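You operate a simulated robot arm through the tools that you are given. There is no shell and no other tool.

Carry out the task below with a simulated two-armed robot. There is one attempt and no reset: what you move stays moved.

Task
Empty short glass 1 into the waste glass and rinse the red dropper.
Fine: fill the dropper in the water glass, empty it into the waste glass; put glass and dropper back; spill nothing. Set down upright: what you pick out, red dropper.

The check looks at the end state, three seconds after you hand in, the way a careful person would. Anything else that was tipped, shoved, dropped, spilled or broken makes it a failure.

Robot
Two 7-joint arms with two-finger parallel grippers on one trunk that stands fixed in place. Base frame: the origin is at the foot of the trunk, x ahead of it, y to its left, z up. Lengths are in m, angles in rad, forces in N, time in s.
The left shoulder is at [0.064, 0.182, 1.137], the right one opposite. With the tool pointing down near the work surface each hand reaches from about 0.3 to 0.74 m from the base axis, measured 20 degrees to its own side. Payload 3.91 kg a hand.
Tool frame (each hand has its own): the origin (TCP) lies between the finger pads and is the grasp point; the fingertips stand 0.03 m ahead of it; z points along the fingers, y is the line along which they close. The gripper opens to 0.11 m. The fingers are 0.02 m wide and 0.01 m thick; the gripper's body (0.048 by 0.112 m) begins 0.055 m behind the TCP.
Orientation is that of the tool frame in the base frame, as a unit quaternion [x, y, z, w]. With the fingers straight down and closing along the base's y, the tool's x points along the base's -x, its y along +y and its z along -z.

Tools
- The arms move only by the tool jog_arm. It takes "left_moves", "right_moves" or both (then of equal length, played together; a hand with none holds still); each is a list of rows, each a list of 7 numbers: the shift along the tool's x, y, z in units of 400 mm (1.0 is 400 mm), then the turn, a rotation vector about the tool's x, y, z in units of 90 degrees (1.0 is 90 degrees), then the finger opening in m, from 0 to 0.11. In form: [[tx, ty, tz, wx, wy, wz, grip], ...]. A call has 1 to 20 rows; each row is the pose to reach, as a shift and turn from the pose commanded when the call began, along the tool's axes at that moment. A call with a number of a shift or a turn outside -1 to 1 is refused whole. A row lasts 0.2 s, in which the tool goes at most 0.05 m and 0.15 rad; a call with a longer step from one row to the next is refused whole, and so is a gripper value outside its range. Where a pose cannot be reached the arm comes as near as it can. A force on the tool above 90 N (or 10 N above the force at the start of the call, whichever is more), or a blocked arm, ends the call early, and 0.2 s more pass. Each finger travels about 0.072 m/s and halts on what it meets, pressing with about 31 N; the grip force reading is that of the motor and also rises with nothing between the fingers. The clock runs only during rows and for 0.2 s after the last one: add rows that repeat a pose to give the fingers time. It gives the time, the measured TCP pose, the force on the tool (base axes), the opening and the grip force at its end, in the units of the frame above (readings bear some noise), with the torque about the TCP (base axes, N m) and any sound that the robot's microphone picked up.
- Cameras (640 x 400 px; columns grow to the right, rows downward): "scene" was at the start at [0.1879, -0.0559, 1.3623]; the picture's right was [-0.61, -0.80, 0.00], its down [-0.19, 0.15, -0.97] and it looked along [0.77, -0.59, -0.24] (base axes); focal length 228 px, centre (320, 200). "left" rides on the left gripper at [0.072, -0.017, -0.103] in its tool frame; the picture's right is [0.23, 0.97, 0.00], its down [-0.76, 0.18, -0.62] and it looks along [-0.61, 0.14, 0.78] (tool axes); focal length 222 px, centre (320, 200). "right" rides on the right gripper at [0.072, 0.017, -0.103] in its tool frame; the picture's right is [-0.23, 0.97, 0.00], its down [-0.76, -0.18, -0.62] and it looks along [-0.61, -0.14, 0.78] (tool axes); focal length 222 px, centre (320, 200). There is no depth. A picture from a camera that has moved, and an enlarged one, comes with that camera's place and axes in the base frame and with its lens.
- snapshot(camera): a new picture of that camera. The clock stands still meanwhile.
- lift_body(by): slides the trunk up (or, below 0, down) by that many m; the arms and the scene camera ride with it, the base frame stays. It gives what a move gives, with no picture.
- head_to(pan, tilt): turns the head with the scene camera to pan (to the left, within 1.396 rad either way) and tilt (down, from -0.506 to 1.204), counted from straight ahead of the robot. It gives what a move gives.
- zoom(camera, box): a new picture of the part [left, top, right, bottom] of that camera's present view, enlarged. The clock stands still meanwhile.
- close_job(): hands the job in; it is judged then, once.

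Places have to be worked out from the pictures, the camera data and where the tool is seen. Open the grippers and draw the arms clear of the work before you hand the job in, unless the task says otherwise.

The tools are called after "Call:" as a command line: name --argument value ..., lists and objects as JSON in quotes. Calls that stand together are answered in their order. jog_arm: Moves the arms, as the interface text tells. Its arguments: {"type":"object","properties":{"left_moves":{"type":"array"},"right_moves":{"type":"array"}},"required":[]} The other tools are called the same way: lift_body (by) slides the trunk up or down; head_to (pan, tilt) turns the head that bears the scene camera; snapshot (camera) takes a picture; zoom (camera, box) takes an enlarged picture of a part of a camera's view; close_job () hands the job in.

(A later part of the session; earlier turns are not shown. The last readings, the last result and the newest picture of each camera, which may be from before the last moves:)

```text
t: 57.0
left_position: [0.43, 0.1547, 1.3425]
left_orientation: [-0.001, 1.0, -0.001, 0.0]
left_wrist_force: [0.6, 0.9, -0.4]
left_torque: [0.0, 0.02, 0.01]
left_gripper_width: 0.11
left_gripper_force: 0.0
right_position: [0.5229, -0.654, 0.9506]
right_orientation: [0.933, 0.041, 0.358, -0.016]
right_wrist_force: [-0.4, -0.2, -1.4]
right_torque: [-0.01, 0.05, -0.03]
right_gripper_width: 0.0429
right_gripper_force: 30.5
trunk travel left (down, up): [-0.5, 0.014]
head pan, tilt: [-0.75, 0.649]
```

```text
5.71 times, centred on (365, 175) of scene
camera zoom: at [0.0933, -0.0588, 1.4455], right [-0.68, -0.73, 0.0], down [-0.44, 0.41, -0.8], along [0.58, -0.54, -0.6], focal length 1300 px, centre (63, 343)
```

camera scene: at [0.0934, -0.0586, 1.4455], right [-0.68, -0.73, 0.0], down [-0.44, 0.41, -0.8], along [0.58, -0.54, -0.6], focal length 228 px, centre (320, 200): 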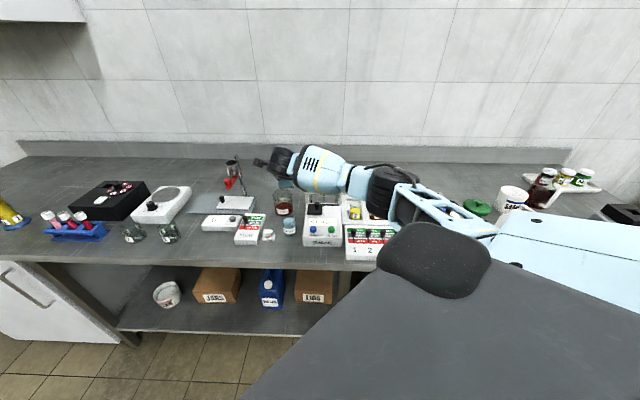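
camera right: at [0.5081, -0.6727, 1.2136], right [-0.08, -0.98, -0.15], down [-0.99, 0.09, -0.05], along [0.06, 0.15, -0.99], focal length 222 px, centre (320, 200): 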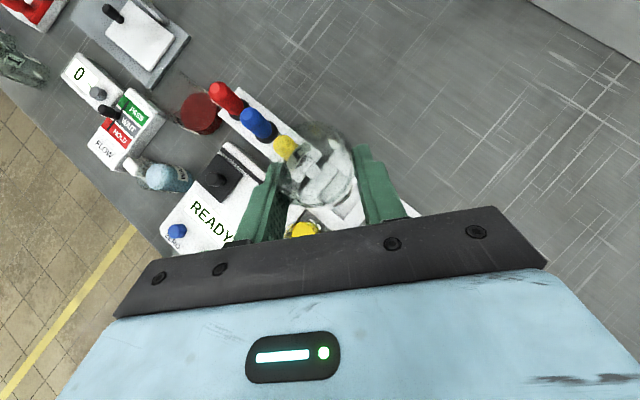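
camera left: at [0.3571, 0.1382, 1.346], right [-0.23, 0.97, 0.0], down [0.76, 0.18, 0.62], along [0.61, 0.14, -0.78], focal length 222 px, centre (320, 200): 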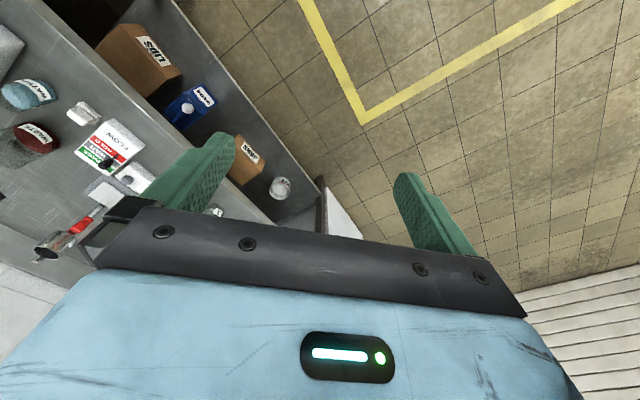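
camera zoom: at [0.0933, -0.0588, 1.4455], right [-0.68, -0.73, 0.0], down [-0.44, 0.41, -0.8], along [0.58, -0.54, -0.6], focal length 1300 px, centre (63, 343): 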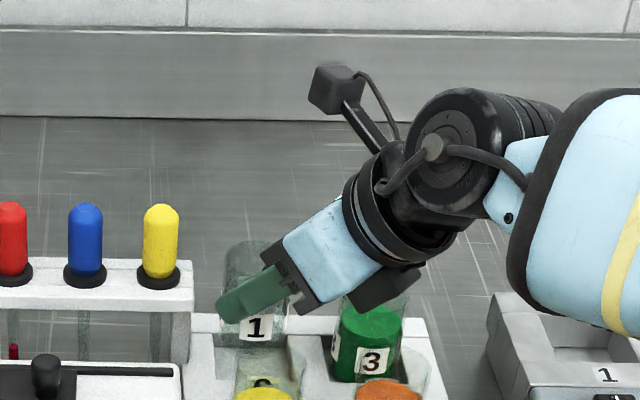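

The glass is centred over its slot. I'll descend the last 27 mm slowly, watching the force.

Call:
jog_arm --right_moves '[[-0.0092, 0, 0.0102, 0, 0, 0, 0.03], [-0.0184, 0, 0.0204, 0, 0, 0, 0.03], [-0.0276, 0, 0.0307, 0, 0, 0, 0.03], [-0.0368, 0, 0.0409, 0, 0, 0, 0.03], [-0.041, 0, 0.0455, 0, 0, 0, 0.03], [-0.0452, 0, 0.0502, 0, 0, 0, 0.03]]'

Call:
zoom --camera "scene" --box '[335, 155, 385, 205]'

Call:
zoom --camera "right" --box '[240, 110, 430, 250]'

```text
t: 58.4
left_position: [0.429, 0.1558, 1.3432]
left_orientation: [-0.001, 1.0, -0.001, 0.0]
left_wrist_force: [0.3, -0.4, 0.0]
left_torque: [0.01, 0.0, 0.0]
left_gripper_width: 0.1099
left_gripper_force: 0.0
right_position: [0.5239, -0.6522, 0.9231]
right_orientation: [0.932, 0.041, 0.359, -0.016]
right_wrist_force: [-0.3, 0.3, -0.1]
right_torque: [0.01, 0.04, 0.01]
right_gripper_width: 0.0428
right_gripper_force: 30.8
trunk travel left (down, up): [-0.5, 0.014]
head pan, tilt: [-0.75, 0.649]
```

```text
8.00 times, centred on (360, 180) of scene
camera zoom: at [0.0932, -0.0586, 1.4455], right [-0.68, -0.73, 0.0], down [-0.44, 0.41, -0.8], along [0.58, -0.54, -0.6], focal length 1820 px, centre (0, 360)
```

zoom: 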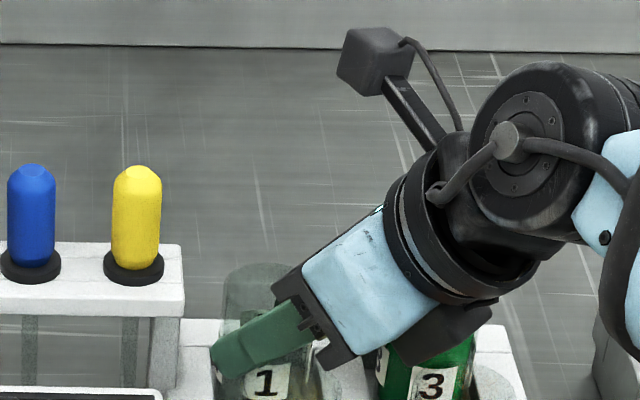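

```text
2.86 times, centred on (335, 180) of right
camera zoom: at [0.5093, -0.6727, 1.0467], right [-0.08, -0.98, -0.15], down [-0.99, 0.09, -0.05], along [0.06, 0.15, -0.99], focal length 635 px, centre (277, 257)
```

zoom: 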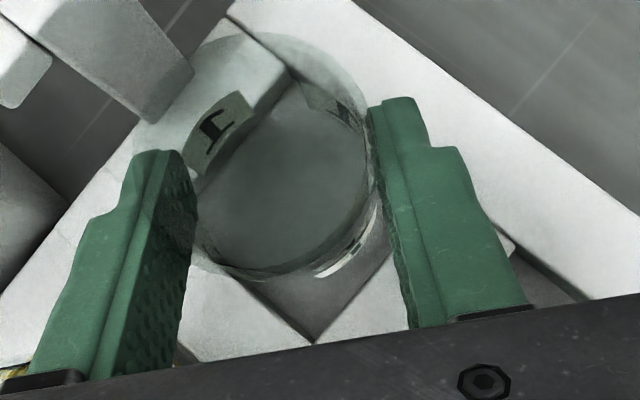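

The hand camera is 1.8 mm above its height at the grasp. I'll ease down 1.5 mm, then open slowly.

Call:
jog_arm --right_moves '[[-0.0013, 0, 0.0014, 0, 0, 0, 0.03], [-0.0025, 0, 0.0028, 0, 0, 0, 0.03], [-0.0025, 0, 0.0028, 0, 0, 0, 0.03], [-0.0025, 0, 0.0028, 0, 0, 0, 0.042], [-0.0025, 0, 0.0028, 0, 0, 0, 0.045], [-0.0025, 0, 0.0028, 0, 0, 0, 0.05], [-0.0025, 0, 0.0028, 0, 0, 0, 0.056], [-0.0025, 0, 0.0028, 0, 0, 0, 0.058]]'

Call:
zoom --camera "right" --box '[240, 110, 430, 250]'

```text
t: 60.2
left_position: [0.4303, 0.1558, 1.3438]
left_orientation: [-0.001, 1.0, -0.001, 0.0]
left_wrist_force: [0.3, -0.1, 0.0]
left_torque: [0.02, -0.03, 0.01]
left_gripper_width: 0.1103
left_gripper_force: 0.1
right_position: [0.5232, -0.6532, 0.9218]
right_orientation: [0.932, 0.04, 0.359, -0.016]
right_wrist_force: [0.2, 0.2, -0.3]
right_torque: [-0.02, -0.01, 0.01]
right_gripper_width: 0.0577
right_gripper_force: 0.0
trunk travel left (down, up): [-0.5, 0.014]
head pan, tilt: [-0.75, 0.649]
```

```text
2.86 times, centred on (335, 180) of right
camera zoom: at [0.5091, -0.6728, 1.0454], right [-0.08, -0.98, -0.15], down [-0.99, 0.09, -0.05], along [0.06, 0.15, -0.99], focal length 635 px, centre (277, 257)
```

zoom: 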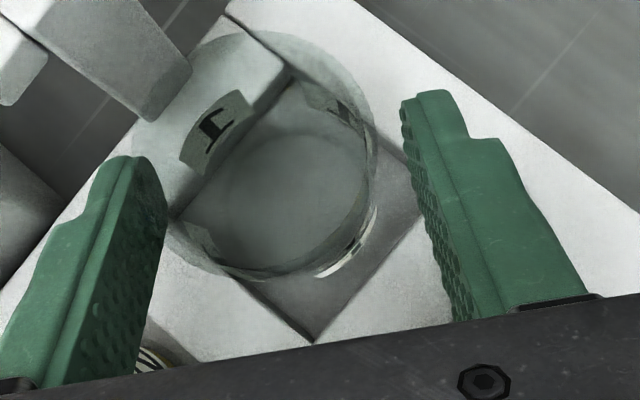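

Glass 1 is released, standing upright and empty in its slot. I'll withdraw straight up, then move to a pre-grasp pose in front of and above the red dropper with the hand facing straight along the bench depth.

Call:
jog_arm --right_moves '[[0.0281, 0, -0.0312, 0, 0, 0, 0.058], [0.0843, 0, -0.0936, 0, 0, 0, 0.058], [0.1405, 0, -0.1561, 0, 0, 0, 0.058], [0.1967, 0, -0.2185, 0, 0, 0, 0.06], [0.2529, 0, -0.2809, 0, 0, 0, 0.06], [0.281, 0, -0.3121, 0, 0, 0, 0.06], [0.294, -0.0444, -0.2869, -0.0413, 0, 0.0459, 0.06], [0.3071, -0.0888, -0.2617, -0.0826, 0, 0.0917, 0.06], [0.3202, -0.1332, -0.2364, -0.1239, 0, 0.1376, 0.06], [0.3332, -0.1776, -0.2112, -0.1652, 0, 0.1835, 0.06], [0.3463, -0.2219, -0.186, -0.2065, 0, 0.2293, 0.06], [0.3593, -0.2663, -0.1608, -0.2478, 0, 0.2752, 0.06], [0.3724, -0.3107, -0.1355, -0.2891, 0, 0.3211, 0.06], [0.3854, -0.3551, -0.1103, -0.3304, 0, 0.3669, 0.06], [0.3985, -0.3995, -0.0851, -0.3717, 0, 0.4128, 0.06]]'

Call:
snapshot --camera "right"

Call:
zoom --camera "scene" --box '[260, 120, 420, 240]'

```text
t: 63.4
left_position: [0.4302, 0.1577, 1.3418]
left_orientation: [-0.001, 1.0, -0.001, -0.001]
left_wrist_force: [0.7, 0.5, -0.3]
left_torque: [-0.03, -0.01, -0.01]
left_gripper_width: 0.11
left_gripper_force: 0.0
right_position: [0.6049, -0.4852, 1.0538]
right_orientation: [0.862, -0.358, 0.331, 0.138]
right_wrist_force: [0.8, -0.1, -0.3]
right_torque: [-0.03, 0.0, 0.0]
right_gripper_width: 0.0596
right_gripper_force: 0.0
trunk travel left (down, up): [-0.5, 0.014]
head pan, tilt: [-0.75, 0.649]
```

```text
taken
camera right: at [0.5813, -0.4875, 1.177], right [-0.81, -0.57, -0.15], down [-0.57, 0.82, -0.05], along [0.15, 0.05, -0.99], focal length 222 px, centre (320, 200)
```

right: 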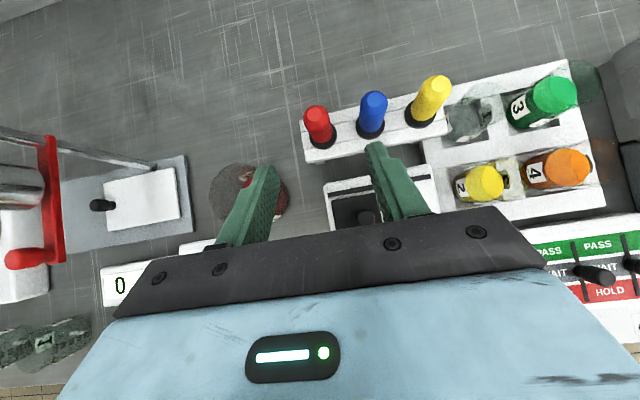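

```text
3.33 times, centred on (340, 180) of scene
camera zoom: at [0.0937, -0.0578, 1.4455], right [-0.68, -0.73, 0.0], down [-0.44, 0.41, -0.8], along [0.58, -0.54, -0.6], focal length 758 px, centre (253, 267)
```

zoom: 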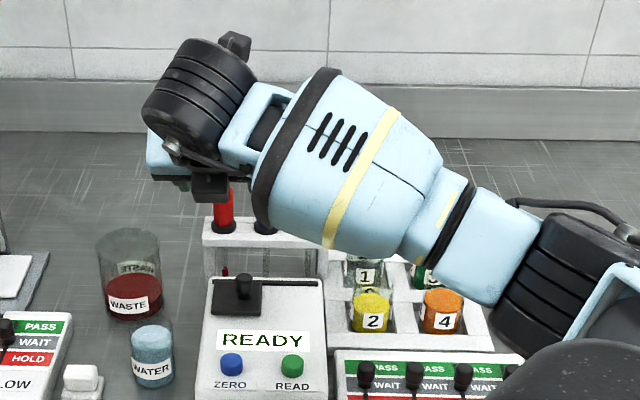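

The arm is in front of the rack and glass 1 stands upright in the tray. I'll zoom on the bulbs in the hand camera to locate the red dropper precisely relative to the fingers.

Call:
zoom --camera "right" --box '[260, 60, 460, 210]'

Call:
zoom --camera "right" --box '[280, 80, 360, 160]'

```text
2.67 times, centred on (360, 135) of right
camera zoom: at [0.5813, -0.4875, 1.177], right [-0.81, -0.57, -0.15], down [-0.57, 0.82, -0.05], along [0.15, 0.05, -0.99], focal length 592 px, centre (213, 373)
```

zoom: 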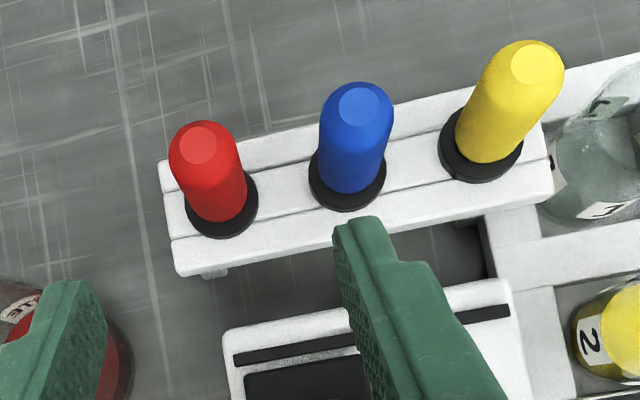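

```text
5.00 times, centred on (320, 120) of right
camera zoom: at [0.5813, -0.4875, 1.177], right [-0.81, -0.57, -0.15], down [-0.57, 0.82, -0.05], along [0.15, 0.05, -0.99], focal length 1111 px, centre (320, 600)
```

zoom: 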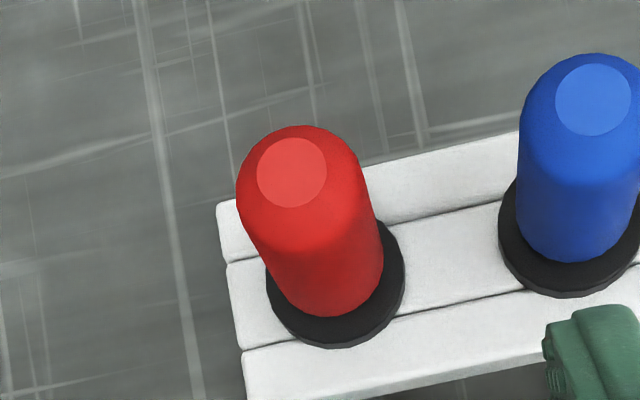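

The red dropper axis is at u≈0.8366, v≈-0.0845, with its bulb spanning z 0.953–1.004, right on my approach line. I'll narrow the fingers to 36 mm so they fit between the bulbs, and advance around the red bulb without closing.

Call:
jog_arm --right_moves '[[0.0006, 0, 0.037, 0, 0, 0, 0.048], [0.0013, 0, 0.074, 0, 0, 0, 0.036], [0.0019, 0, 0.074, 0, 0, 0, 0.036], [0.0025, 0, 0.111, 0, 0, 0, 0.036], [0.003, 0, 0.148, 0, 0, 0, 0.036]]'

Call:
snapshot --camera "right"

Call:
zoom --camera "right" --box '[240, 90, 400, 210]'

```text
t: 64.6
left_position: [0.4309, 0.157, 1.3429]
left_orientation: [-0.001, 1.0, -0.001, 0.0]
left_wrist_force: [0.5, 0.2, -0.3]
left_torque: [0.04, 0.0, 0.0]
left_gripper_width: 0.1102
left_gripper_force: 0.0
right_position: [0.633, -0.5144, 1.0108]
right_orientation: [0.862, -0.357, 0.331, 0.138]
right_wrist_force: [0.7, 0.6, -0.4]
right_torque: [-0.01, 0.04, 0.02]
right_gripper_width: 0.0359
right_gripper_force: 0.0
trunk travel left (down, up): [-0.5, 0.014]
head pan, tilt: [-0.75, 0.649]
```

```text
taken
camera right: at [0.6102, -0.517, 1.1336], right [-0.81, -0.57, -0.15], down [-0.57, 0.82, -0.05], along [0.15, 0.05, -0.99], focal length 222 px, centre (320, 200)
```

right: 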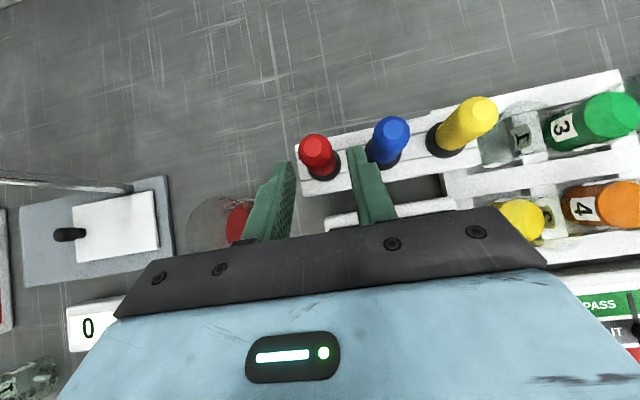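

```text
3.33 times, centred on (320, 150) of right
camera zoom: at [0.6102, -0.517, 1.1336], right [-0.81, -0.57, -0.15], down [-0.57, 0.82, -0.05], along [0.15, 0.05, -0.99], focal length 740 px, centre (320, 367)
```

zoom: 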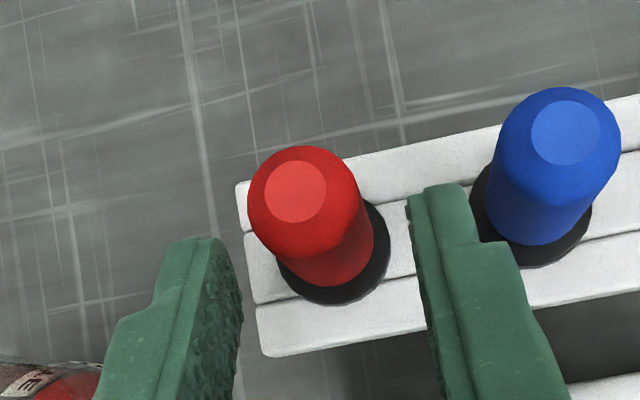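

The red bulb is centred between the fingers to within about 1 mm. I'll advance the last 3 cm to straddle it.

Call:
jog_arm --right_moves '[[0.001, -0.0003, 0.0193, 0, 0, 0, 0.036], [0.002, -0.0005, 0.0385, 0, 0, 0, 0.036], [0.003, -0.0008, 0.0578, 0, 0, 0, 0.036], [0.004, -0.001, 0.077, 0, 0, 0, 0.036]]'

Call:
zoom --camera "right" --box '[240, 110, 400, 230]'

Call:
zoom --camera "scene" --box '[280, 140, 360, 220]'

```text
t: 65.6
left_position: [0.43, 0.1581, 1.3425]
left_orientation: [-0.002, 1.0, -0.001, -0.001]
left_wrist_force: [0.4, 1.3, 0.7]
left_torque: [-0.02, -0.02, 0.01]
left_gripper_width: 0.1098
left_gripper_force: 0.0
right_position: [0.6493, -0.5294, 0.9893]
right_orientation: [0.862, -0.357, 0.332, 0.137]
right_wrist_force: [0.3, 0.2, 0.4]
right_torque: [0.04, 0.01, 0.03]
right_gripper_width: 0.0359
right_gripper_force: 0.0
trunk travel left (down, up): [-0.5, 0.014]
head pan, tilt: [-0.75, 0.649]
```

```text
3.33 times, centred on (320, 170) of right
camera zoom: at [0.6264, -0.532, 1.1121], right [-0.81, -0.57, -0.15], down [-0.57, 0.82, -0.05], along [0.15, 0.05, -0.99], focal length 740 px, centre (320, 300)
```

zoom: 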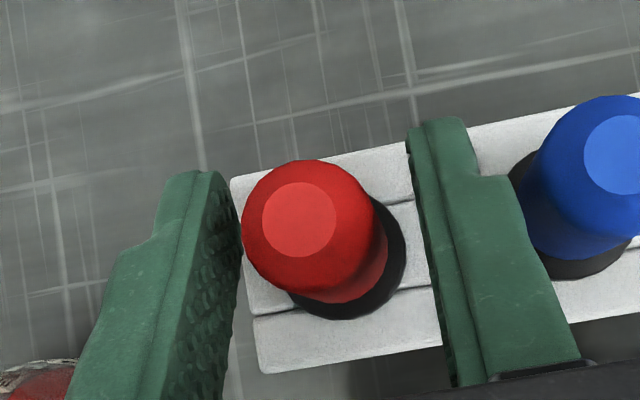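

```text
5.00 times, centred on (320, 180) of scene
camera zoom: at [0.0933, -0.0585, 1.4455], right [-0.68, -0.73, 0.0], down [-0.44, 0.41, -0.8], along [0.58, -0.54, -0.6], focal length 1137 px, centre (320, 300)
```

zoom: 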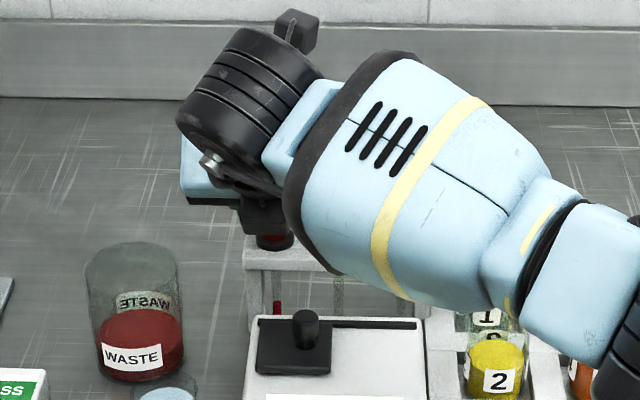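

The bulb is centred at the planned contact point. I'll close gradually to learn where contact begins and how stiff the bulb is, without squeezing hard.

Call:
jog_arm --right_moves '[[0, 0, 0, 0, 0, 0, 0.03], [0, 0, 0, 0, 0, 0, 0.026], [0, 0, 0, 0, 0, 0, 0.024], [0, 0, 0, 0, 0, 0, 0.023]]'

```text
t: 66.6
left_position: [0.4284, 0.1575, 1.343]
left_orientation: [-0.001, 1.0, -0.001, 0.0]
left_wrist_force: [-0.2, 0.1, -1.3]
left_torque: [-0.03, -0.01, 0.01]
left_gripper_width: 0.1099
left_gripper_force: 0.0
right_position: [0.649, -0.5303, 0.9896]
right_orientation: [0.862, -0.357, 0.333, 0.137]
right_wrist_force: [1.0, 0.5, 0.0]
right_torque: [-0.01, -0.02, -0.02]
right_gripper_width: 0.0232
right_gripper_force: 0.2
trunk travel left (down, up): [-0.5, 0.014]
head pan, tilt: [-0.75, 0.649]
```

At 23 mm there is no resistance yet. I'll go down in 1 mm steps.

Call:
jog_arm --right_moves '[[0, 0, 0, 0, 0, 0, 0.022], [0, 0, 0, 0, 0, 0, 0.022]]'

Call:
zoom --camera "right" --box '[270, 130, 370, 210]'

```text
t: 67.2
left_position: [0.4301, 0.1559, 1.3421]
left_orientation: [-0.001, 1.0, 0.0, 0.0]
left_wrist_force: [0.0, 1.4, 0.8]
left_torque: [-0.02, 0.0, 0.0]
left_gripper_width: 0.1102
left_gripper_force: 0.2
right_position: [0.6496, -0.5311, 0.9894]
right_orientation: [0.862, -0.357, 0.332, 0.137]
right_wrist_force: [-0.1, -0.8, 0.3]
right_torque: [-0.02, 0.0, 0.01]
right_gripper_width: 0.0227
right_gripper_force: 0.3
trunk travel left (down, up): [-0.5, 0.014]
head pan, tilt: [-0.75, 0.649]
```

```text
5.00 times, centred on (320, 170) of right
camera zoom: at [0.6261, -0.5321, 1.1124], right [-0.81, -0.57, -0.15], down [-0.57, 0.82, -0.05], along [0.15, 0.05, -0.99], focal length 1111 px, centre (320, 350)
```

zoom: 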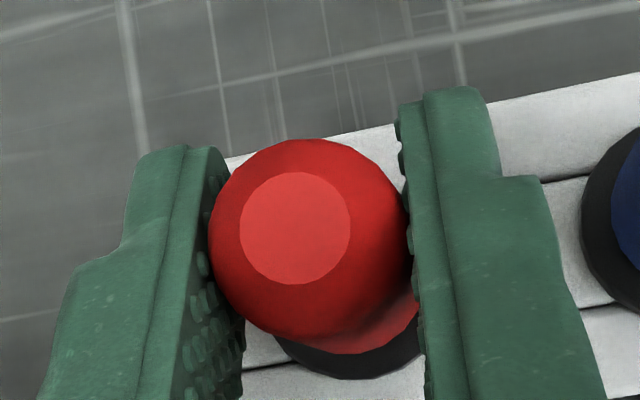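

Contact seems to start around 22.7 mm. I'll step on to 21 mm and 20 mm, reading the force each time.

Call:
jog_arm --right_moves '[[0, 0, 0, 0, 0, 0, 0.021], [0, 0, 0, 0, 0, 0, 0.021]]'

Call:
jog_arm --right_moves '[[0, 0, 0, 0, 0, 0, 0.02], [0, 0, 0, 0, 0, 0, 0.02]]'

```text
t: 67.8
left_position: [0.4293, 0.156, 1.3426]
left_orientation: [-0.001, 1.0, -0.001, 0.0]
left_wrist_force: [-0.2, 0.2, 0.5]
left_torque: [-0.03, 0.0, -0.03]
left_gripper_width: 0.1101
left_gripper_force: 0.1
right_position: [0.648, -0.5306, 0.9894]
right_orientation: [0.863, -0.356, 0.332, 0.136]
right_wrist_force: [-0.9, 0.1, 0.2]
right_torque: [-0.02, 0.0, -0.02]
right_gripper_width: 0.0219
right_gripper_force: 1.1
trunk travel left (down, up): [-0.5, 0.014]
head pan, tilt: [-0.75, 0.649]
```

```text
t: 68.4
left_position: [0.4294, 0.156, 1.3422]
left_orientation: [0.0, 1.0, -0.001, 0.0]
left_wrist_force: [0.1, 0.5, 0.2]
left_torque: [-0.01, 0.0, -0.02]
left_gripper_width: 0.1103
left_gripper_force: 0.1
right_position: [0.6487, -0.53, 0.9892]
right_orientation: [0.863, -0.357, 0.332, 0.136]
right_wrist_force: [-0.3, 1.0, 1.1]
right_torque: [0.0, -0.04, 0.0]
right_gripper_width: 0.0218
right_gripper_force: 7.3
trunk travel left (down, up): [-0.5, 0.014]
head pan, tilt: [-0.75, 0.649]
```

At a command of 20 mm it reads 21.8 mm with 7 N, a light hold that barely compresses the bulb. I'll lift 2 cm with that light grip and check the dropper comes along without dripping.

Call:
jog_arm --right_moves '[[0.0084, 0, -0.0093, 0, 0, 0, 0.02], [0.0167, 0, -0.0186, 0, 0, 0, 0.02], [0.0251, 0, -0.0279, 0, 0, 0, 0.02], [0.0335, 0, -0.0372, 0, 0, 0, 0.02]]'

Call:
zoom --camera "right" --box '[260, 110, 380, 220]'

Call:
zoom --camera "scene" --box '[290, 150, 350, 220]'

```text
t: 69.4
left_position: [0.4289, 0.1565, 1.3422]
left_orientation: [0.0, 1.0, -0.001, 0.001]
left_wrist_force: [-0.4, -0.1, 0.2]
left_torque: [-0.01, 0.02, 0.01]
left_gripper_width: 0.1099
left_gripper_force: 0.0
right_position: [0.6491, -0.5292, 1.0091]
right_orientation: [0.863, -0.357, 0.332, 0.136]
right_wrist_force: [-0.5, 0.0, -0.4]
right_torque: [0.01, 0.01, -0.01]
right_gripper_width: 0.0206
right_gripper_force: 31.0
trunk travel left (down, up): [-0.5, 0.014]
head pan, tilt: [-0.75, 0.649]
```

```text
3.64 times, centred on (320, 165) of right
camera zoom: at [0.6259, -0.5317, 1.1326], right [-0.81, -0.57, -0.15], down [-0.57, 0.82, -0.05], along [0.15, 0.05, -0.99], focal length 808 px, centre (320, 327)
```

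zoom: 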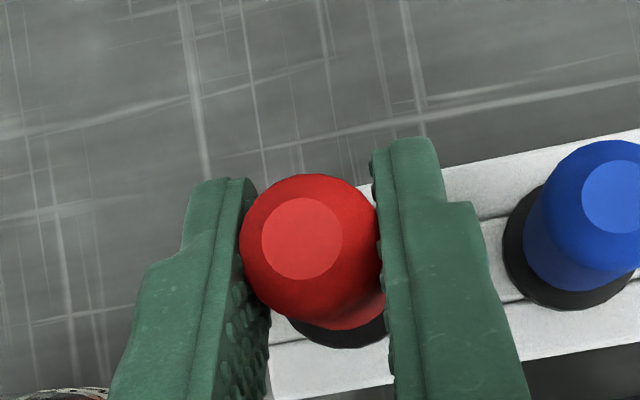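

```text
5.71 times, centred on (320, 185) of scene
camera zoom: at [0.093, -0.0585, 1.4456], right [-0.68, -0.73, 0.0], down [-0.44, 0.41, -0.8], along [0.58, -0.54, -0.6], focal length 1300 px, centre (320, 286)
```

zoom: 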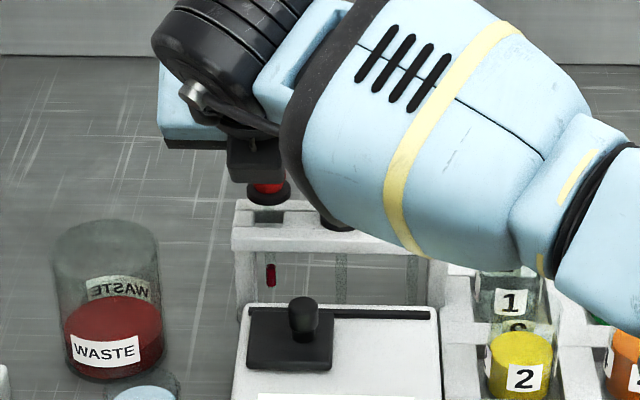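

The dropper rises with the hand. The grip force crept to 31 N at 20.6 mm, so I'll relax the command to 21.5 mm to avoid squeezing the bulb in the rack.

Call:
jog_arm --right_moves '[[0, 0, 0, 0, 0, 0, 0.0212], [0, 0, 0, 0, 0, 0, 0.0212], [0, 0, 0, 0, 0, 0, 0.0212]]'

Call:
zoom --camera "scene" --box '[295, 170, 335, 210]'

```text
t: 70.2
left_position: [0.4298, 0.1559, 1.3418]
left_orientation: [0.0, 1.0, -0.001, 0.0]
left_wrist_force: [0.7, -0.9, 0.6]
left_torque: [-0.02, 0.04, 0.01]
left_gripper_width: 0.1101
left_gripper_force: 0.0
right_position: [0.6495, -0.5296, 1.0099]
right_orientation: [0.863, -0.357, 0.332, 0.136]
right_wrist_force: [0.7, 0.2, -0.6]
right_torque: [0.01, -0.02, 0.01]
right_gripper_width: 0.0223
right_gripper_force: 1.4
trunk travel left (down, up): [-0.5, 0.014]
head pan, tilt: [-0.75, 0.649]
```

```text
10.00 times, centred on (315, 190) of scene
camera zoom: at [0.0931, -0.0585, 1.4455], right [-0.68, -0.73, 0.0], down [-0.44, 0.41, -0.8], along [0.58, -0.54, -0.6], focal length 2275 px, centre (370, 300)
```

zoom: 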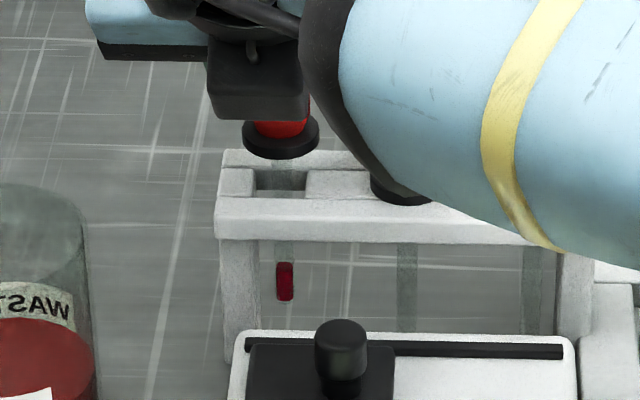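

The grip is now light (1.4 N). The dropper tip sits about 73 mm below the collar and the red residue is still in the tip. I'll use 21 mm to hold it, raise it clear of the rack and carry it over the waste glass.

Call:
jog_arm --right_moves '[[0.0, 0, 0.0, 0, 0, 0, 0.021], [0.0251, 0, -0.0279, 0, 0, 0, 0.021], [0.0502, 0, -0.0557, 0, 0, 0, 0.021], [0.0752, 0, -0.0836, 0, 0, 0, 0.021], [0.1003, 0, -0.1114, 0, 0, 0, 0.021], [0.1254, 0, -0.1393, 0, 0, 0, 0.021]]'

Call:
zoom --camera "scene" --box '[270, 130, 350, 210]'

Call:
snapshot --camera "right"

```text
t: 71.6
left_position: [0.4286, 0.1565, 1.3422]
left_orientation: [-0.002, 1.0, -0.001, 0.0]
left_wrist_force: [0.4, 0.3, -0.8]
left_torque: [-0.01, -0.02, 0.0]
left_gripper_width: 0.1097
left_gripper_force: 0.1
right_position: [0.6479, -0.5304, 1.0849]
right_orientation: [0.862, -0.357, 0.332, 0.137]
right_wrist_force: [-0.6, 0.0, 0.1]
right_torque: [-0.01, 0.0, 0.01]
right_gripper_width: 0.022
right_gripper_force: 6.4
trunk travel left (down, up): [-0.5, 0.014]
head pan, tilt: [-0.75, 0.649]
```

```text
5.00 times, centred on (310, 170) of scene
camera zoom: at [0.0929, -0.0584, 1.4456], right [-0.68, -0.73, 0.0], down [-0.44, 0.41, -0.8], along [0.58, -0.54, -0.6], focal length 1137 px, centre (370, 350)
```

zoom: 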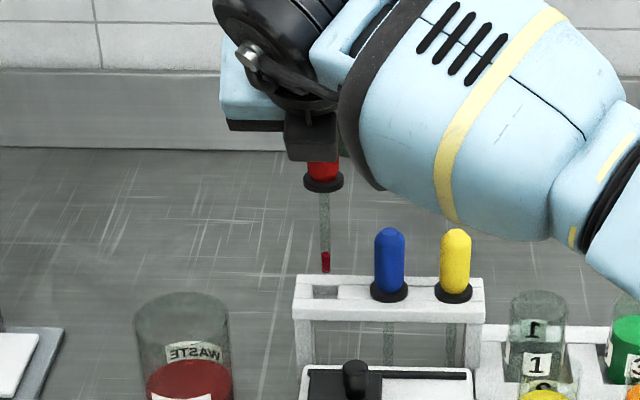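

```text
taken
camera right: at [0.6251, -0.532, 1.2079], right [-0.81, -0.57, -0.15], down [-0.57, 0.82, -0.05], along [0.15, 0.05, -0.99], focal length 222 px, centre (320, 200)
```

right: 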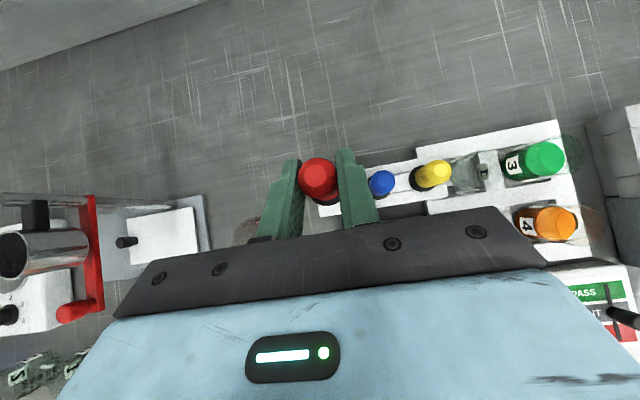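

The dropper is out, vertical, with its tip at z≈0.965. I'll carry it over the centre of the waste and lower the tip about 15 mm inside the mouth.

Call:
jog_arm --right_moves '[[-0.0044, -0.0148, -0.004, 0, 0, 0, 0.0211], [-0.0133, -0.0443, -0.012, 0, 0, 0, 0.0211], [-0.0222, -0.0738, -0.02, 0, 0, 0, 0.0211], [-0.0311, -0.1034, -0.028, 0, 0, 0, 0.0211], [-0.0399, -0.1329, -0.036, 0, 0, 0, 0.0211], [-0.0488, -0.1624, -0.0439, 0, 0, 0, 0.0211], [-0.0577, -0.192, -0.0519, 0, 0, 0, 0.0211], [-0.0666, -0.2215, -0.0599, 0, 0, 0, 0.0211], [-0.0755, -0.251, -0.0679, 0, 0, 0, 0.0211], [-0.0799, -0.2658, -0.0719, 0, 0, 0, 0.0211], [-0.0799, -0.2658, -0.0719, 0, 0, 0, 0.0211]]'

Call:
zoom --camera "scene" --box '[250, 140, 330, 220]'

Call:
snapshot --camera "right"

```text
t: 74.0
left_position: [0.4287, 0.1555, 1.3431]
left_orientation: [-0.001, 1.0, -0.001, 0.001]
left_wrist_force: [-0.6, -0.2, -0.1]
left_torque: [-0.01, 0.0, 0.0]
left_gripper_width: 0.1101
left_gripper_force: 0.0
right_position: [0.6927, -0.424, 1.0851]
right_orientation: [0.862, -0.358, 0.331, 0.137]
right_wrist_force: [0.3, 0.2, -1.0]
right_torque: [0.04, 0.0, -0.02]
right_gripper_width: 0.0221
right_gripper_force: 1.4
trunk travel left (down, up): [-0.5, 0.014]
head pan, tilt: [-0.75, 0.649]
```

```text
5.00 times, centred on (290, 180) of scene
camera zoom: at [0.093, -0.0586, 1.4455], right [-0.68, -0.73, 0.0], down [-0.44, 0.41, -0.8], along [0.58, -0.54, -0.6], focal length 1137 px, centre (470, 300)
```

zoom: 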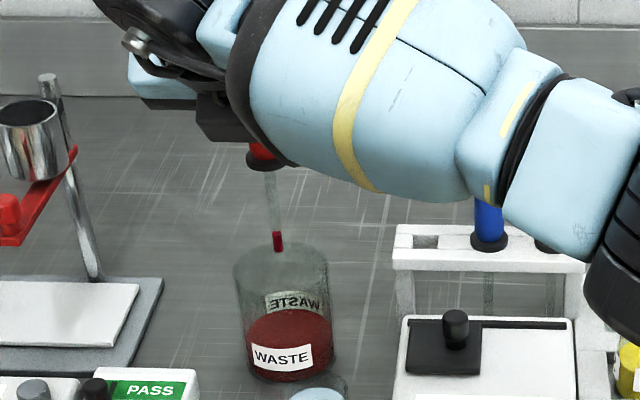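

```text
taken
camera right: at [0.67, -0.4261, 1.2076], right [-0.81, -0.57, -0.15], down [-0.57, 0.82, -0.05], along [0.15, 0.05, -0.99], focal length 222 px, centre (320, 200)
```

right: 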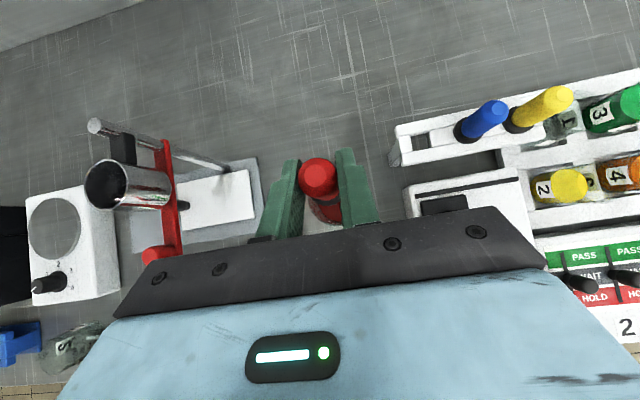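

The tip is right over the waste's centre. I'll lower it 3 cm into the mouth, then squeeze the bulb to expel the old residue.

Call:
jog_arm --right_moves '[[-0.0167, 0, 0.0186, 0, 0, 0, 0.0211], [-0.0335, 0, 0.0371, 0, 0, 0, 0.0211], [-0.0502, 0, 0.0557, 0, 0, 0, 0.0211], [-0.0502, 0, 0.0557, 0, 0, 0, 0.0211], [-0.0502, 0, 0.0557, 0, 0, 0, 0.019], [-0.0502, 0, 0.0557, 0, 0, 0, 0.017], [-0.0502, 0, 0.0557, 0, 0, 0, 0.015], [-0.0502, 0, 0.0557, 0, 0, 0, 0.013], [-0.0502, 0, 0.0557, 0, 0, 0, 0.012], [-0.0502, 0, 0.0557, 0, 0, 0, 0.012], [-0.0502, 0, 0.0557, 0, 0, 0, 0.012]]'

Call:
zoom --camera "scene" --box '[260, 160, 320, 220]'

Call:
zoom --camera "right" --box '[260, 130, 380, 240]'

```text
t: 76.4
left_position: [0.4287, 0.1566, 1.3423]
left_orientation: [-0.001, 1.0, -0.001, 0.001]
left_wrist_force: [-0.8, 0.3, 0.2]
left_torque: [-0.04, -0.03, 0.0]
left_gripper_width: 0.1099
left_gripper_force: 0.1
right_position: [0.6932, -0.4236, 1.0553]
right_orientation: [0.863, -0.357, 0.332, 0.137]
right_wrist_force: [0.1, 1.0, -0.3]
right_torque: [-0.03, 0.02, -0.01]
right_gripper_width: 0.0202
right_gripper_force: 31.2
trunk travel left (down, up): [-0.5, 0.014]
head pan, tilt: [-0.75, 0.649]
```

```text
6.67 times, centred on (290, 190) of scene
camera zoom: at [0.0931, -0.0585, 1.4455], right [-0.68, -0.73, 0.0], down [-0.44, 0.41, -0.8], along [0.58, -0.54, -0.6], focal length 1516 px, centre (520, 267)
```

zoom: 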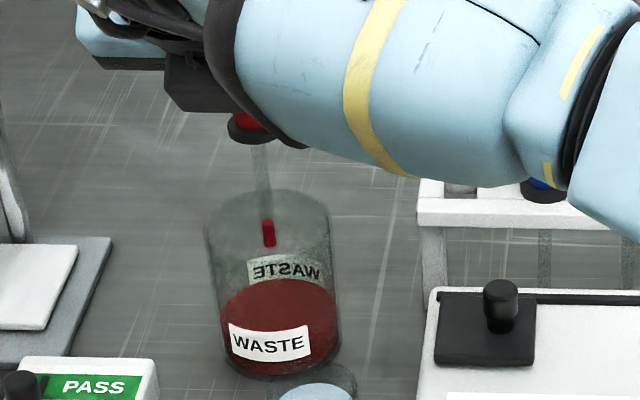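

```text
3.64 times, centred on (320, 185) of right
camera zoom: at [0.67, -0.426, 1.1775], right [-0.81, -0.57, -0.15], down [-0.57, 0.82, -0.05], along [0.15, 0.05, -0.99], focal length 808 px, centre (320, 254)
```

zoom: 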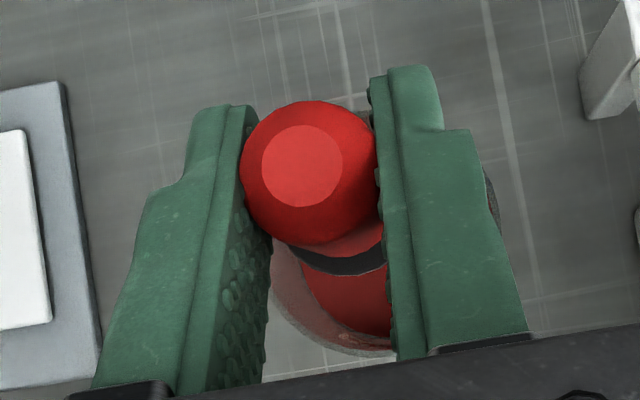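

The bulb is fully pressed (20.2 mm, 31 N). I'll keep it squeezed, raise clear of the rim and move over the water glass before dipping.

Call:
jog_arm --right_moves '[[0.0251, 0, -0.0279, 0, 0, 0, 0.012], [0.0502, 0, -0.0557, 0, 0, 0, 0.012], [0.0753, 0, -0.0836, 0, 0, 0, 0.012], [0.052, 0.0113, -0.1046, 0, 0, 0, 0.012], [0.0287, 0.0225, -0.1256, 0, 0, 0, 0.012], [0.0053, 0.0338, -0.1466, 0, 0, 0, 0.012], [-0.018, 0.045, -0.1676, 0, 0, 0, 0.012], [-0.0413, 0.0563, -0.1886, 0, 0, 0, 0.012], [-0.0646, 0.0675, -0.2096, 0, 0, 0, 0.012], [-0.088, 0.0788, -0.2306, 0, 0, 0, 0.012], [-0.1113, 0.09, -0.2516, 0, 0, 0, 0.012], [-0.1346, 0.1013, -0.2726, 0, 0, 0, 0.012]]'

Call:
snapshot --camera "right"

Call:
zoom --camera "scene" --box '[250, 150, 340, 240]'

```text
t: 79.0
left_position: [0.4294, 0.1573, 1.3426]
left_orientation: [-0.001, 1.0, -0.001, 0.001]
left_wrist_force: [-0.3, -0.4, -0.1]
left_torque: [0.01, -0.03, -0.01]
left_gripper_width: 0.1102
left_gripper_force: 0.1
right_position: [0.5837, -0.3725, 1.0984]
right_orientation: [0.863, -0.357, 0.332, 0.136]
right_wrist_force: [0.2, -0.3, -0.6]
right_torque: [0.0, -0.02, 0.02]
right_gripper_width: 0.0205
right_gripper_force: 30.3
trunk travel left (down, up): [-0.5, 0.014]
head pan, tilt: [-0.75, 0.649]
```

```text
taken
camera right: at [0.5613, -0.375, 1.2218], right [-0.81, -0.57, -0.15], down [-0.57, 0.82, -0.05], along [0.15, 0.05, -0.99], focal length 222 px, centre (320, 200)
```

right: 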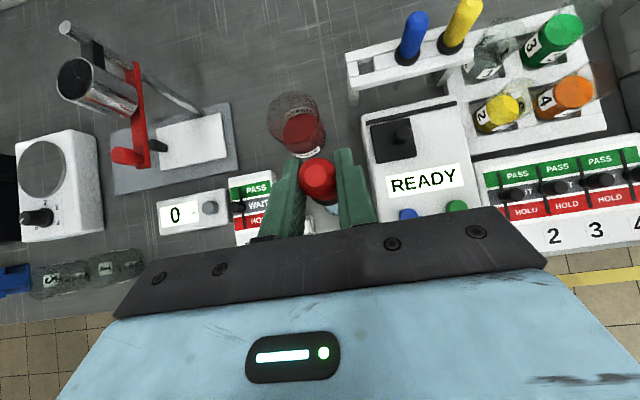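

```text
4.44 times, centred on (295, 195) of scene
camera zoom: at [0.0928, -0.0585, 1.4456], right [-0.68, -0.73, 0.0], down [-0.44, 0.41, -0.8], along [0.58, -0.54, -0.6], focal length 1011 px, centre (431, 222)
```

zoom: 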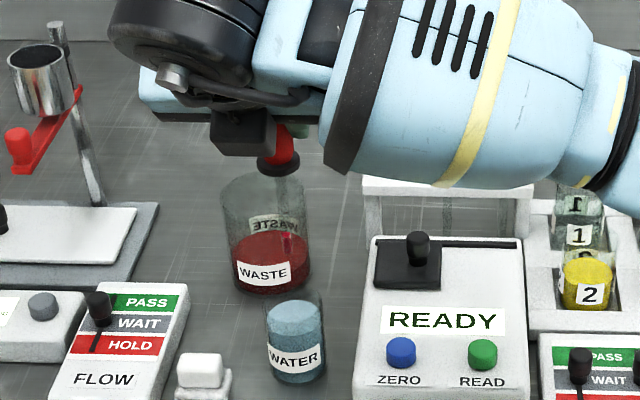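

The tip projects directly over the centre of the water glass. I'll lower it about 9 cm so the tip sits well below the water surface, still squeezed.

Call:
jog_arm --right_moves '[[-0.0222, 0, 0.0247, 0, 0, 0, 0.012], [-0.0445, 0, 0.0494, 0, 0, 0, 0.012], [-0.0667, 0, 0.0741, 0, 0, 0, 0.012], [-0.0889, 0, 0.0987, 0, 0, 0, 0.012], [-0.1111, 0, 0.1234, 0, 0, 0, 0.012], [-0.1334, 0, 0.1481, 0, 0, 0, 0.012], [-0.1556, 0, 0.1728, 0, 0, 0, 0.012]]'

Call:
zoom --camera "scene" --box '[265, 180, 325, 240]'

Call:
snapshot --camera "right"

```text
t: 80.6
left_position: [0.4309, 0.1565, 1.3419]
left_orientation: [-0.001, 1.0, -0.001, -0.001]
left_wrist_force: [0.2, -0.1, -0.7]
left_torque: [0.01, 0.01, 0.0]
left_gripper_width: 0.1099
left_gripper_force: 0.1
right_position: [0.5849, -0.3732, 1.0062]
right_orientation: [0.862, -0.357, 0.332, 0.137]
right_wrist_force: [0.2, -0.4, -0.5]
right_torque: [-0.01, -0.02, 0.02]
right_gripper_width: 0.02
right_gripper_force: 30.6
trunk travel left (down, up): [-0.5, 0.014]
head pan, tilt: [-0.75, 0.649]
```

```text
6.67 times, centred on (295, 210) of scene
camera zoom: at [0.0932, -0.0586, 1.4455], right [-0.68, -0.73, 0.0], down [-0.44, 0.41, -0.8], along [0.58, -0.54, -0.6], focal length 1516 px, centre (487, 133)
```

zoom: 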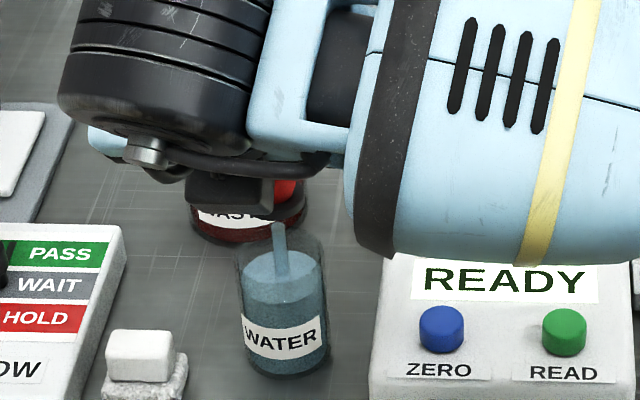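

```text
taken
camera right: at [0.5618, -0.3754, 1.1291], right [-0.81, -0.57, -0.15], down [-0.57, 0.82, -0.05], along [0.15, 0.05, -0.99], focal length 222 px, centre (320, 200)
```

right: 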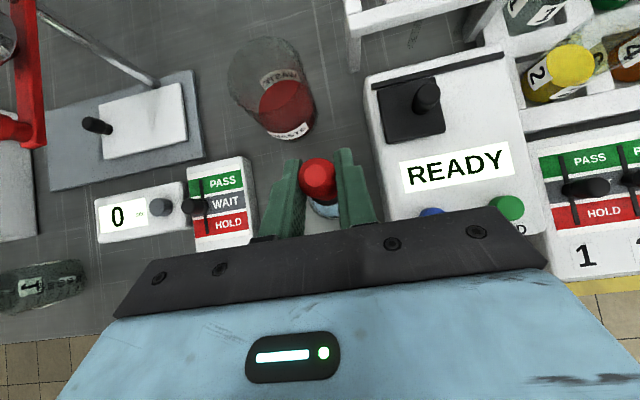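

The tip is under the water surface with the bulb fully squeezed. I'll relax to a light hold, let it draw up for a couple of seconds, then check the tube.

Call:
jog_arm --right_moves '[[0, 0, 0, 0, 0, 0, 0.018], [0, 0, 0, 0, 0, 0, 0.02], [0, 0, 0, 0, 0, 0, 0.0208], [0, 0, 0, 0, 0, 0, 0.0212], [0, 0, 0, 0, 0, 0, 0.0212], [0, 0, 0, 0, 0, 0, 0.0212], [0, 0, 0, 0, 0, 0, 0.0212], [0, 0, 0, 0, 0, 0, 0.0212], [0, 0, 0, 0, 0, 0, 0.0212], [0, 0, 0, 0, 0, 0, 0.0212]]'

Call:
zoom --camera "scene" --box '[265, 180, 325, 240]'

```text
t: 82.8
left_position: [0.4291, 0.1567, 1.343]
left_orientation: [0.0, 1.0, -0.001, -0.001]
left_wrist_force: [0.5, -0.1, -0.2]
left_torque: [-0.01, 0.01, -0.03]
left_gripper_width: 0.11
left_gripper_force: 0.0
right_position: [0.5847, -0.3717, 1.0051]
right_orientation: [0.862, -0.357, 0.332, 0.137]
right_wrist_force: [-0.2, -0.7, -0.2]
right_torque: [0.01, 0.02, 0.03]
right_gripper_width: 0.0218
right_gripper_force: 6.8
trunk travel left (down, up): [-0.5, 0.014]
head pan, tilt: [-0.75, 0.649]
```

```text
6.67 times, centred on (295, 210) of scene
camera zoom: at [0.0931, -0.0585, 1.4455], right [-0.68, -0.73, 0.0], down [-0.44, 0.41, -0.8], along [0.58, -0.54, -0.6], focal length 1516 px, centre (487, 133)
```

zoom: 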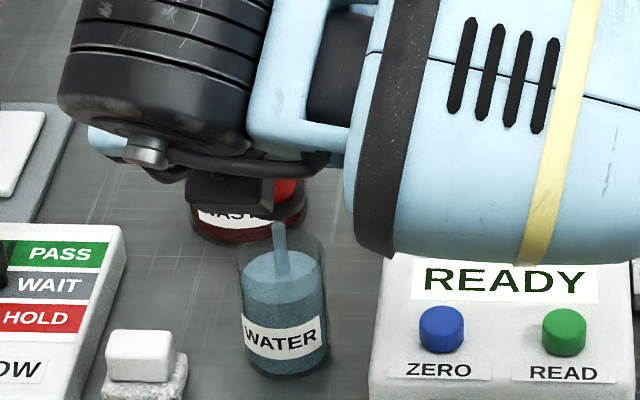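

The force is still 6.8 N, so the bulb may not be fully relaxed. I'll ease to 21.6 mm for a second and then read again.

Call:
jog_arm --right_moves '[[0, 0, 0, 0, 0, 0, 0.0215], [0, 0, 0, 0, 0, 0, 0.0215], [0, 0, 0, 0, 0, 0, 0.0215], [0, 0, 0, 0, 0, 0, 0.0215], [0, 0, 0, 0, 0, 0, 0.0215]]'

Call:
zoom --camera "right" --box '[270, 140, 370, 230]'

```text
t: 84.0
left_position: [0.4298, 0.1569, 1.3433]
left_orientation: [0.0, 1.0, -0.001, 0.0]
left_wrist_force: [-0.2, 1.1, -0.1]
left_torque: [0.01, -0.02, 0.03]
left_gripper_width: 0.11
left_gripper_force: 0.1
right_position: [0.5842, -0.3734, 1.006]
right_orientation: [0.862, -0.357, 0.332, 0.137]
right_wrist_force: [-0.1, 0.3, -0.4]
right_torque: [-0.01, 0.03, -0.01]
right_gripper_width: 0.0225
right_gripper_force: 0.8
trunk travel left (down, up): [-0.5, 0.014]
head pan, tilt: [-0.75, 0.649]
```

```text
4.44 times, centred on (320, 185) of right
camera zoom: at [0.5617, -0.3753, 1.1293], right [-0.81, -0.57, -0.15], down [-0.57, 0.82, -0.05], along [0.15, 0.05, -0.99], focal length 987 px, centre (320, 267)
```

zoom: 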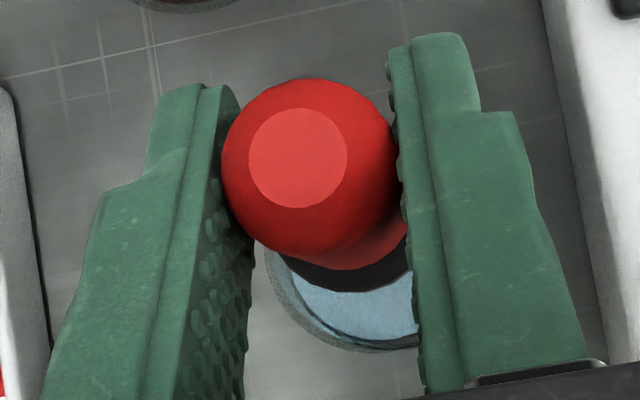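

The bulb is relaxed at 0.8 N. I'll firm up very slightly to 21.3 mm and lift the tip out above the water glass to see whether it filled.

Call:
jog_arm --right_moves '[[0, 0, 0, 0, 0, 0, 0.0213], [0.0084, 0, -0.0093, 0, 0, 0, 0.0213], [0.0251, 0, -0.0279, 0, 0, 0, 0.0213], [0.0452, 0, -0.0502, 0, 0, 0, 0.0213], [0.0653, 0, -0.0725, 0, 0, 0, 0.0213], [0.0853, 0, -0.0948, 0, 0, 0, 0.0213], [0.1054, 0, -0.117, 0, 0, 0, 0.0213], [0.1255, 0, -0.1393, 0, 0, 0, 0.0213], [0.1456, 0, -0.1616, 0, 0, 0, 0.0213], [0.1556, 0, -0.1728, 0, 0, 0, 0.0213]]'

Call:
zoom --camera "scene" --box '[265, 170, 325, 230]'

```text
t: 86.2
left_position: [0.4298, 0.1564, 1.3435]
left_orientation: [-0.001, 1.0, -0.001, 0.0]
left_wrist_force: [-0.5, 0.8, -0.8]
left_torque: [0.01, -0.05, 0.01]
left_gripper_width: 0.11
left_gripper_force: 0.1
right_position: [0.5838, -0.3736, 1.1001]
right_orientation: [0.862, -0.358, 0.332, 0.138]
right_wrist_force: [-0.3, -0.7, 0.5]
right_torque: [0.04, -0.02, 0.01]
right_gripper_width: 0.0224
right_gripper_force: 0.9
trunk travel left (down, up): [-0.5, 0.014]
head pan, tilt: [-0.75, 0.649]
```

```text
6.67 times, centred on (295, 200) of scene
camera zoom: at [0.0931, -0.0585, 1.4455], right [-0.68, -0.73, 0.0], down [-0.44, 0.41, -0.8], along [0.58, -0.54, -0.6], focal length 1516 px, centre (487, 200)
```

zoom: 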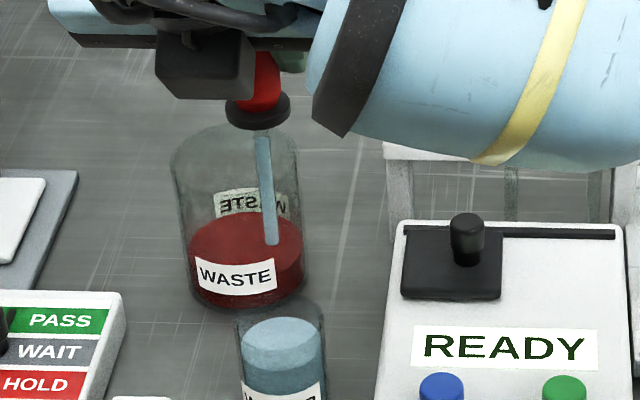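

The tube is now full of water (a pale-blue column) and the red residue is gone. Keeping the light hold, I'll carry it back over the waste and lower the tip into its mouth.

Call:
jog_arm --right_moves '[[0.0117, -0.0056, 0.0105, 0, 0, 0, 0.0213], [0.035, -0.0169, 0.0315, 0, 0, 0, 0.0213], [0.0583, -0.0281, 0.0525, 0, 0, 0, 0.0213], [0.0816, -0.0394, 0.0735, 0, 0, 0, 0.0213], [0.1049, -0.0507, 0.0945, 0, 0, 0, 0.0213], [0.1283, -0.0619, 0.1155, 0, 0, 0, 0.0213], [0.1516, -0.0732, 0.1365, 0, 0, 0, 0.0213], [0.1749, -0.0844, 0.1575, 0, 0, 0, 0.0213], [0.1982, -0.0957, 0.1785, 0, 0, 0, 0.0213], [0.2099, -0.1013, 0.189, 0, 0, 0, 0.0213], [0.1848, -0.1013, 0.2169, 0, 0, 0, 0.0213], [0.1597, -0.1013, 0.2447, 0, 0, 0, 0.0213], [0.1346, -0.1013, 0.2726, 0, 0, 0, 0.0213]]'

Call:
zoom --camera "scene" --box '[260, 160, 320, 220]'

```text
t: 89.0
left_position: [0.4305, 0.1555, 1.3422]
left_orientation: [-0.001, 1.0, -0.001, 0.0]
left_wrist_force: [-0.6, 0.9, 0.9]
left_torque: [0.0, 0.01, -0.02]
left_gripper_width: 0.1101
left_gripper_force: 0.0
right_position: [0.6939, -0.4243, 1.0538]
right_orientation: [0.863, -0.356, 0.332, 0.136]
right_wrist_force: [0.1, 0.2, -0.1]
right_torque: [0.03, 0.01, 0.01]
right_gripper_width: 0.0227
right_gripper_force: 0.8
trunk travel left (down, up): [-0.5, 0.014]
head pan, tilt: [-0.75, 0.649]
```

```text
6.67 times, centred on (290, 190) of scene
camera zoom: at [0.0933, -0.0587, 1.4455], right [-0.68, -0.73, 0.0], down [-0.44, 0.41, -0.8], along [0.58, -0.54, -0.6], focal length 1516 px, centre (520, 267)
```

zoom: 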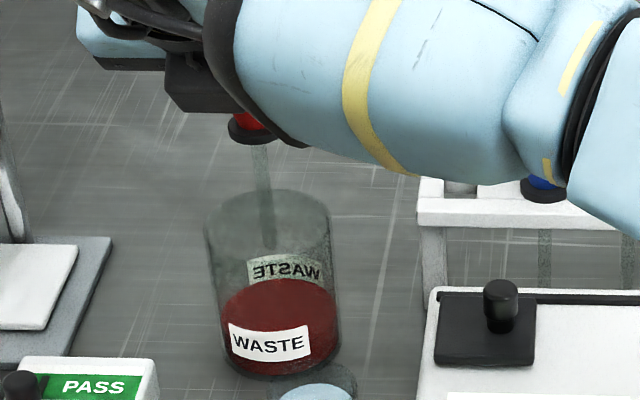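

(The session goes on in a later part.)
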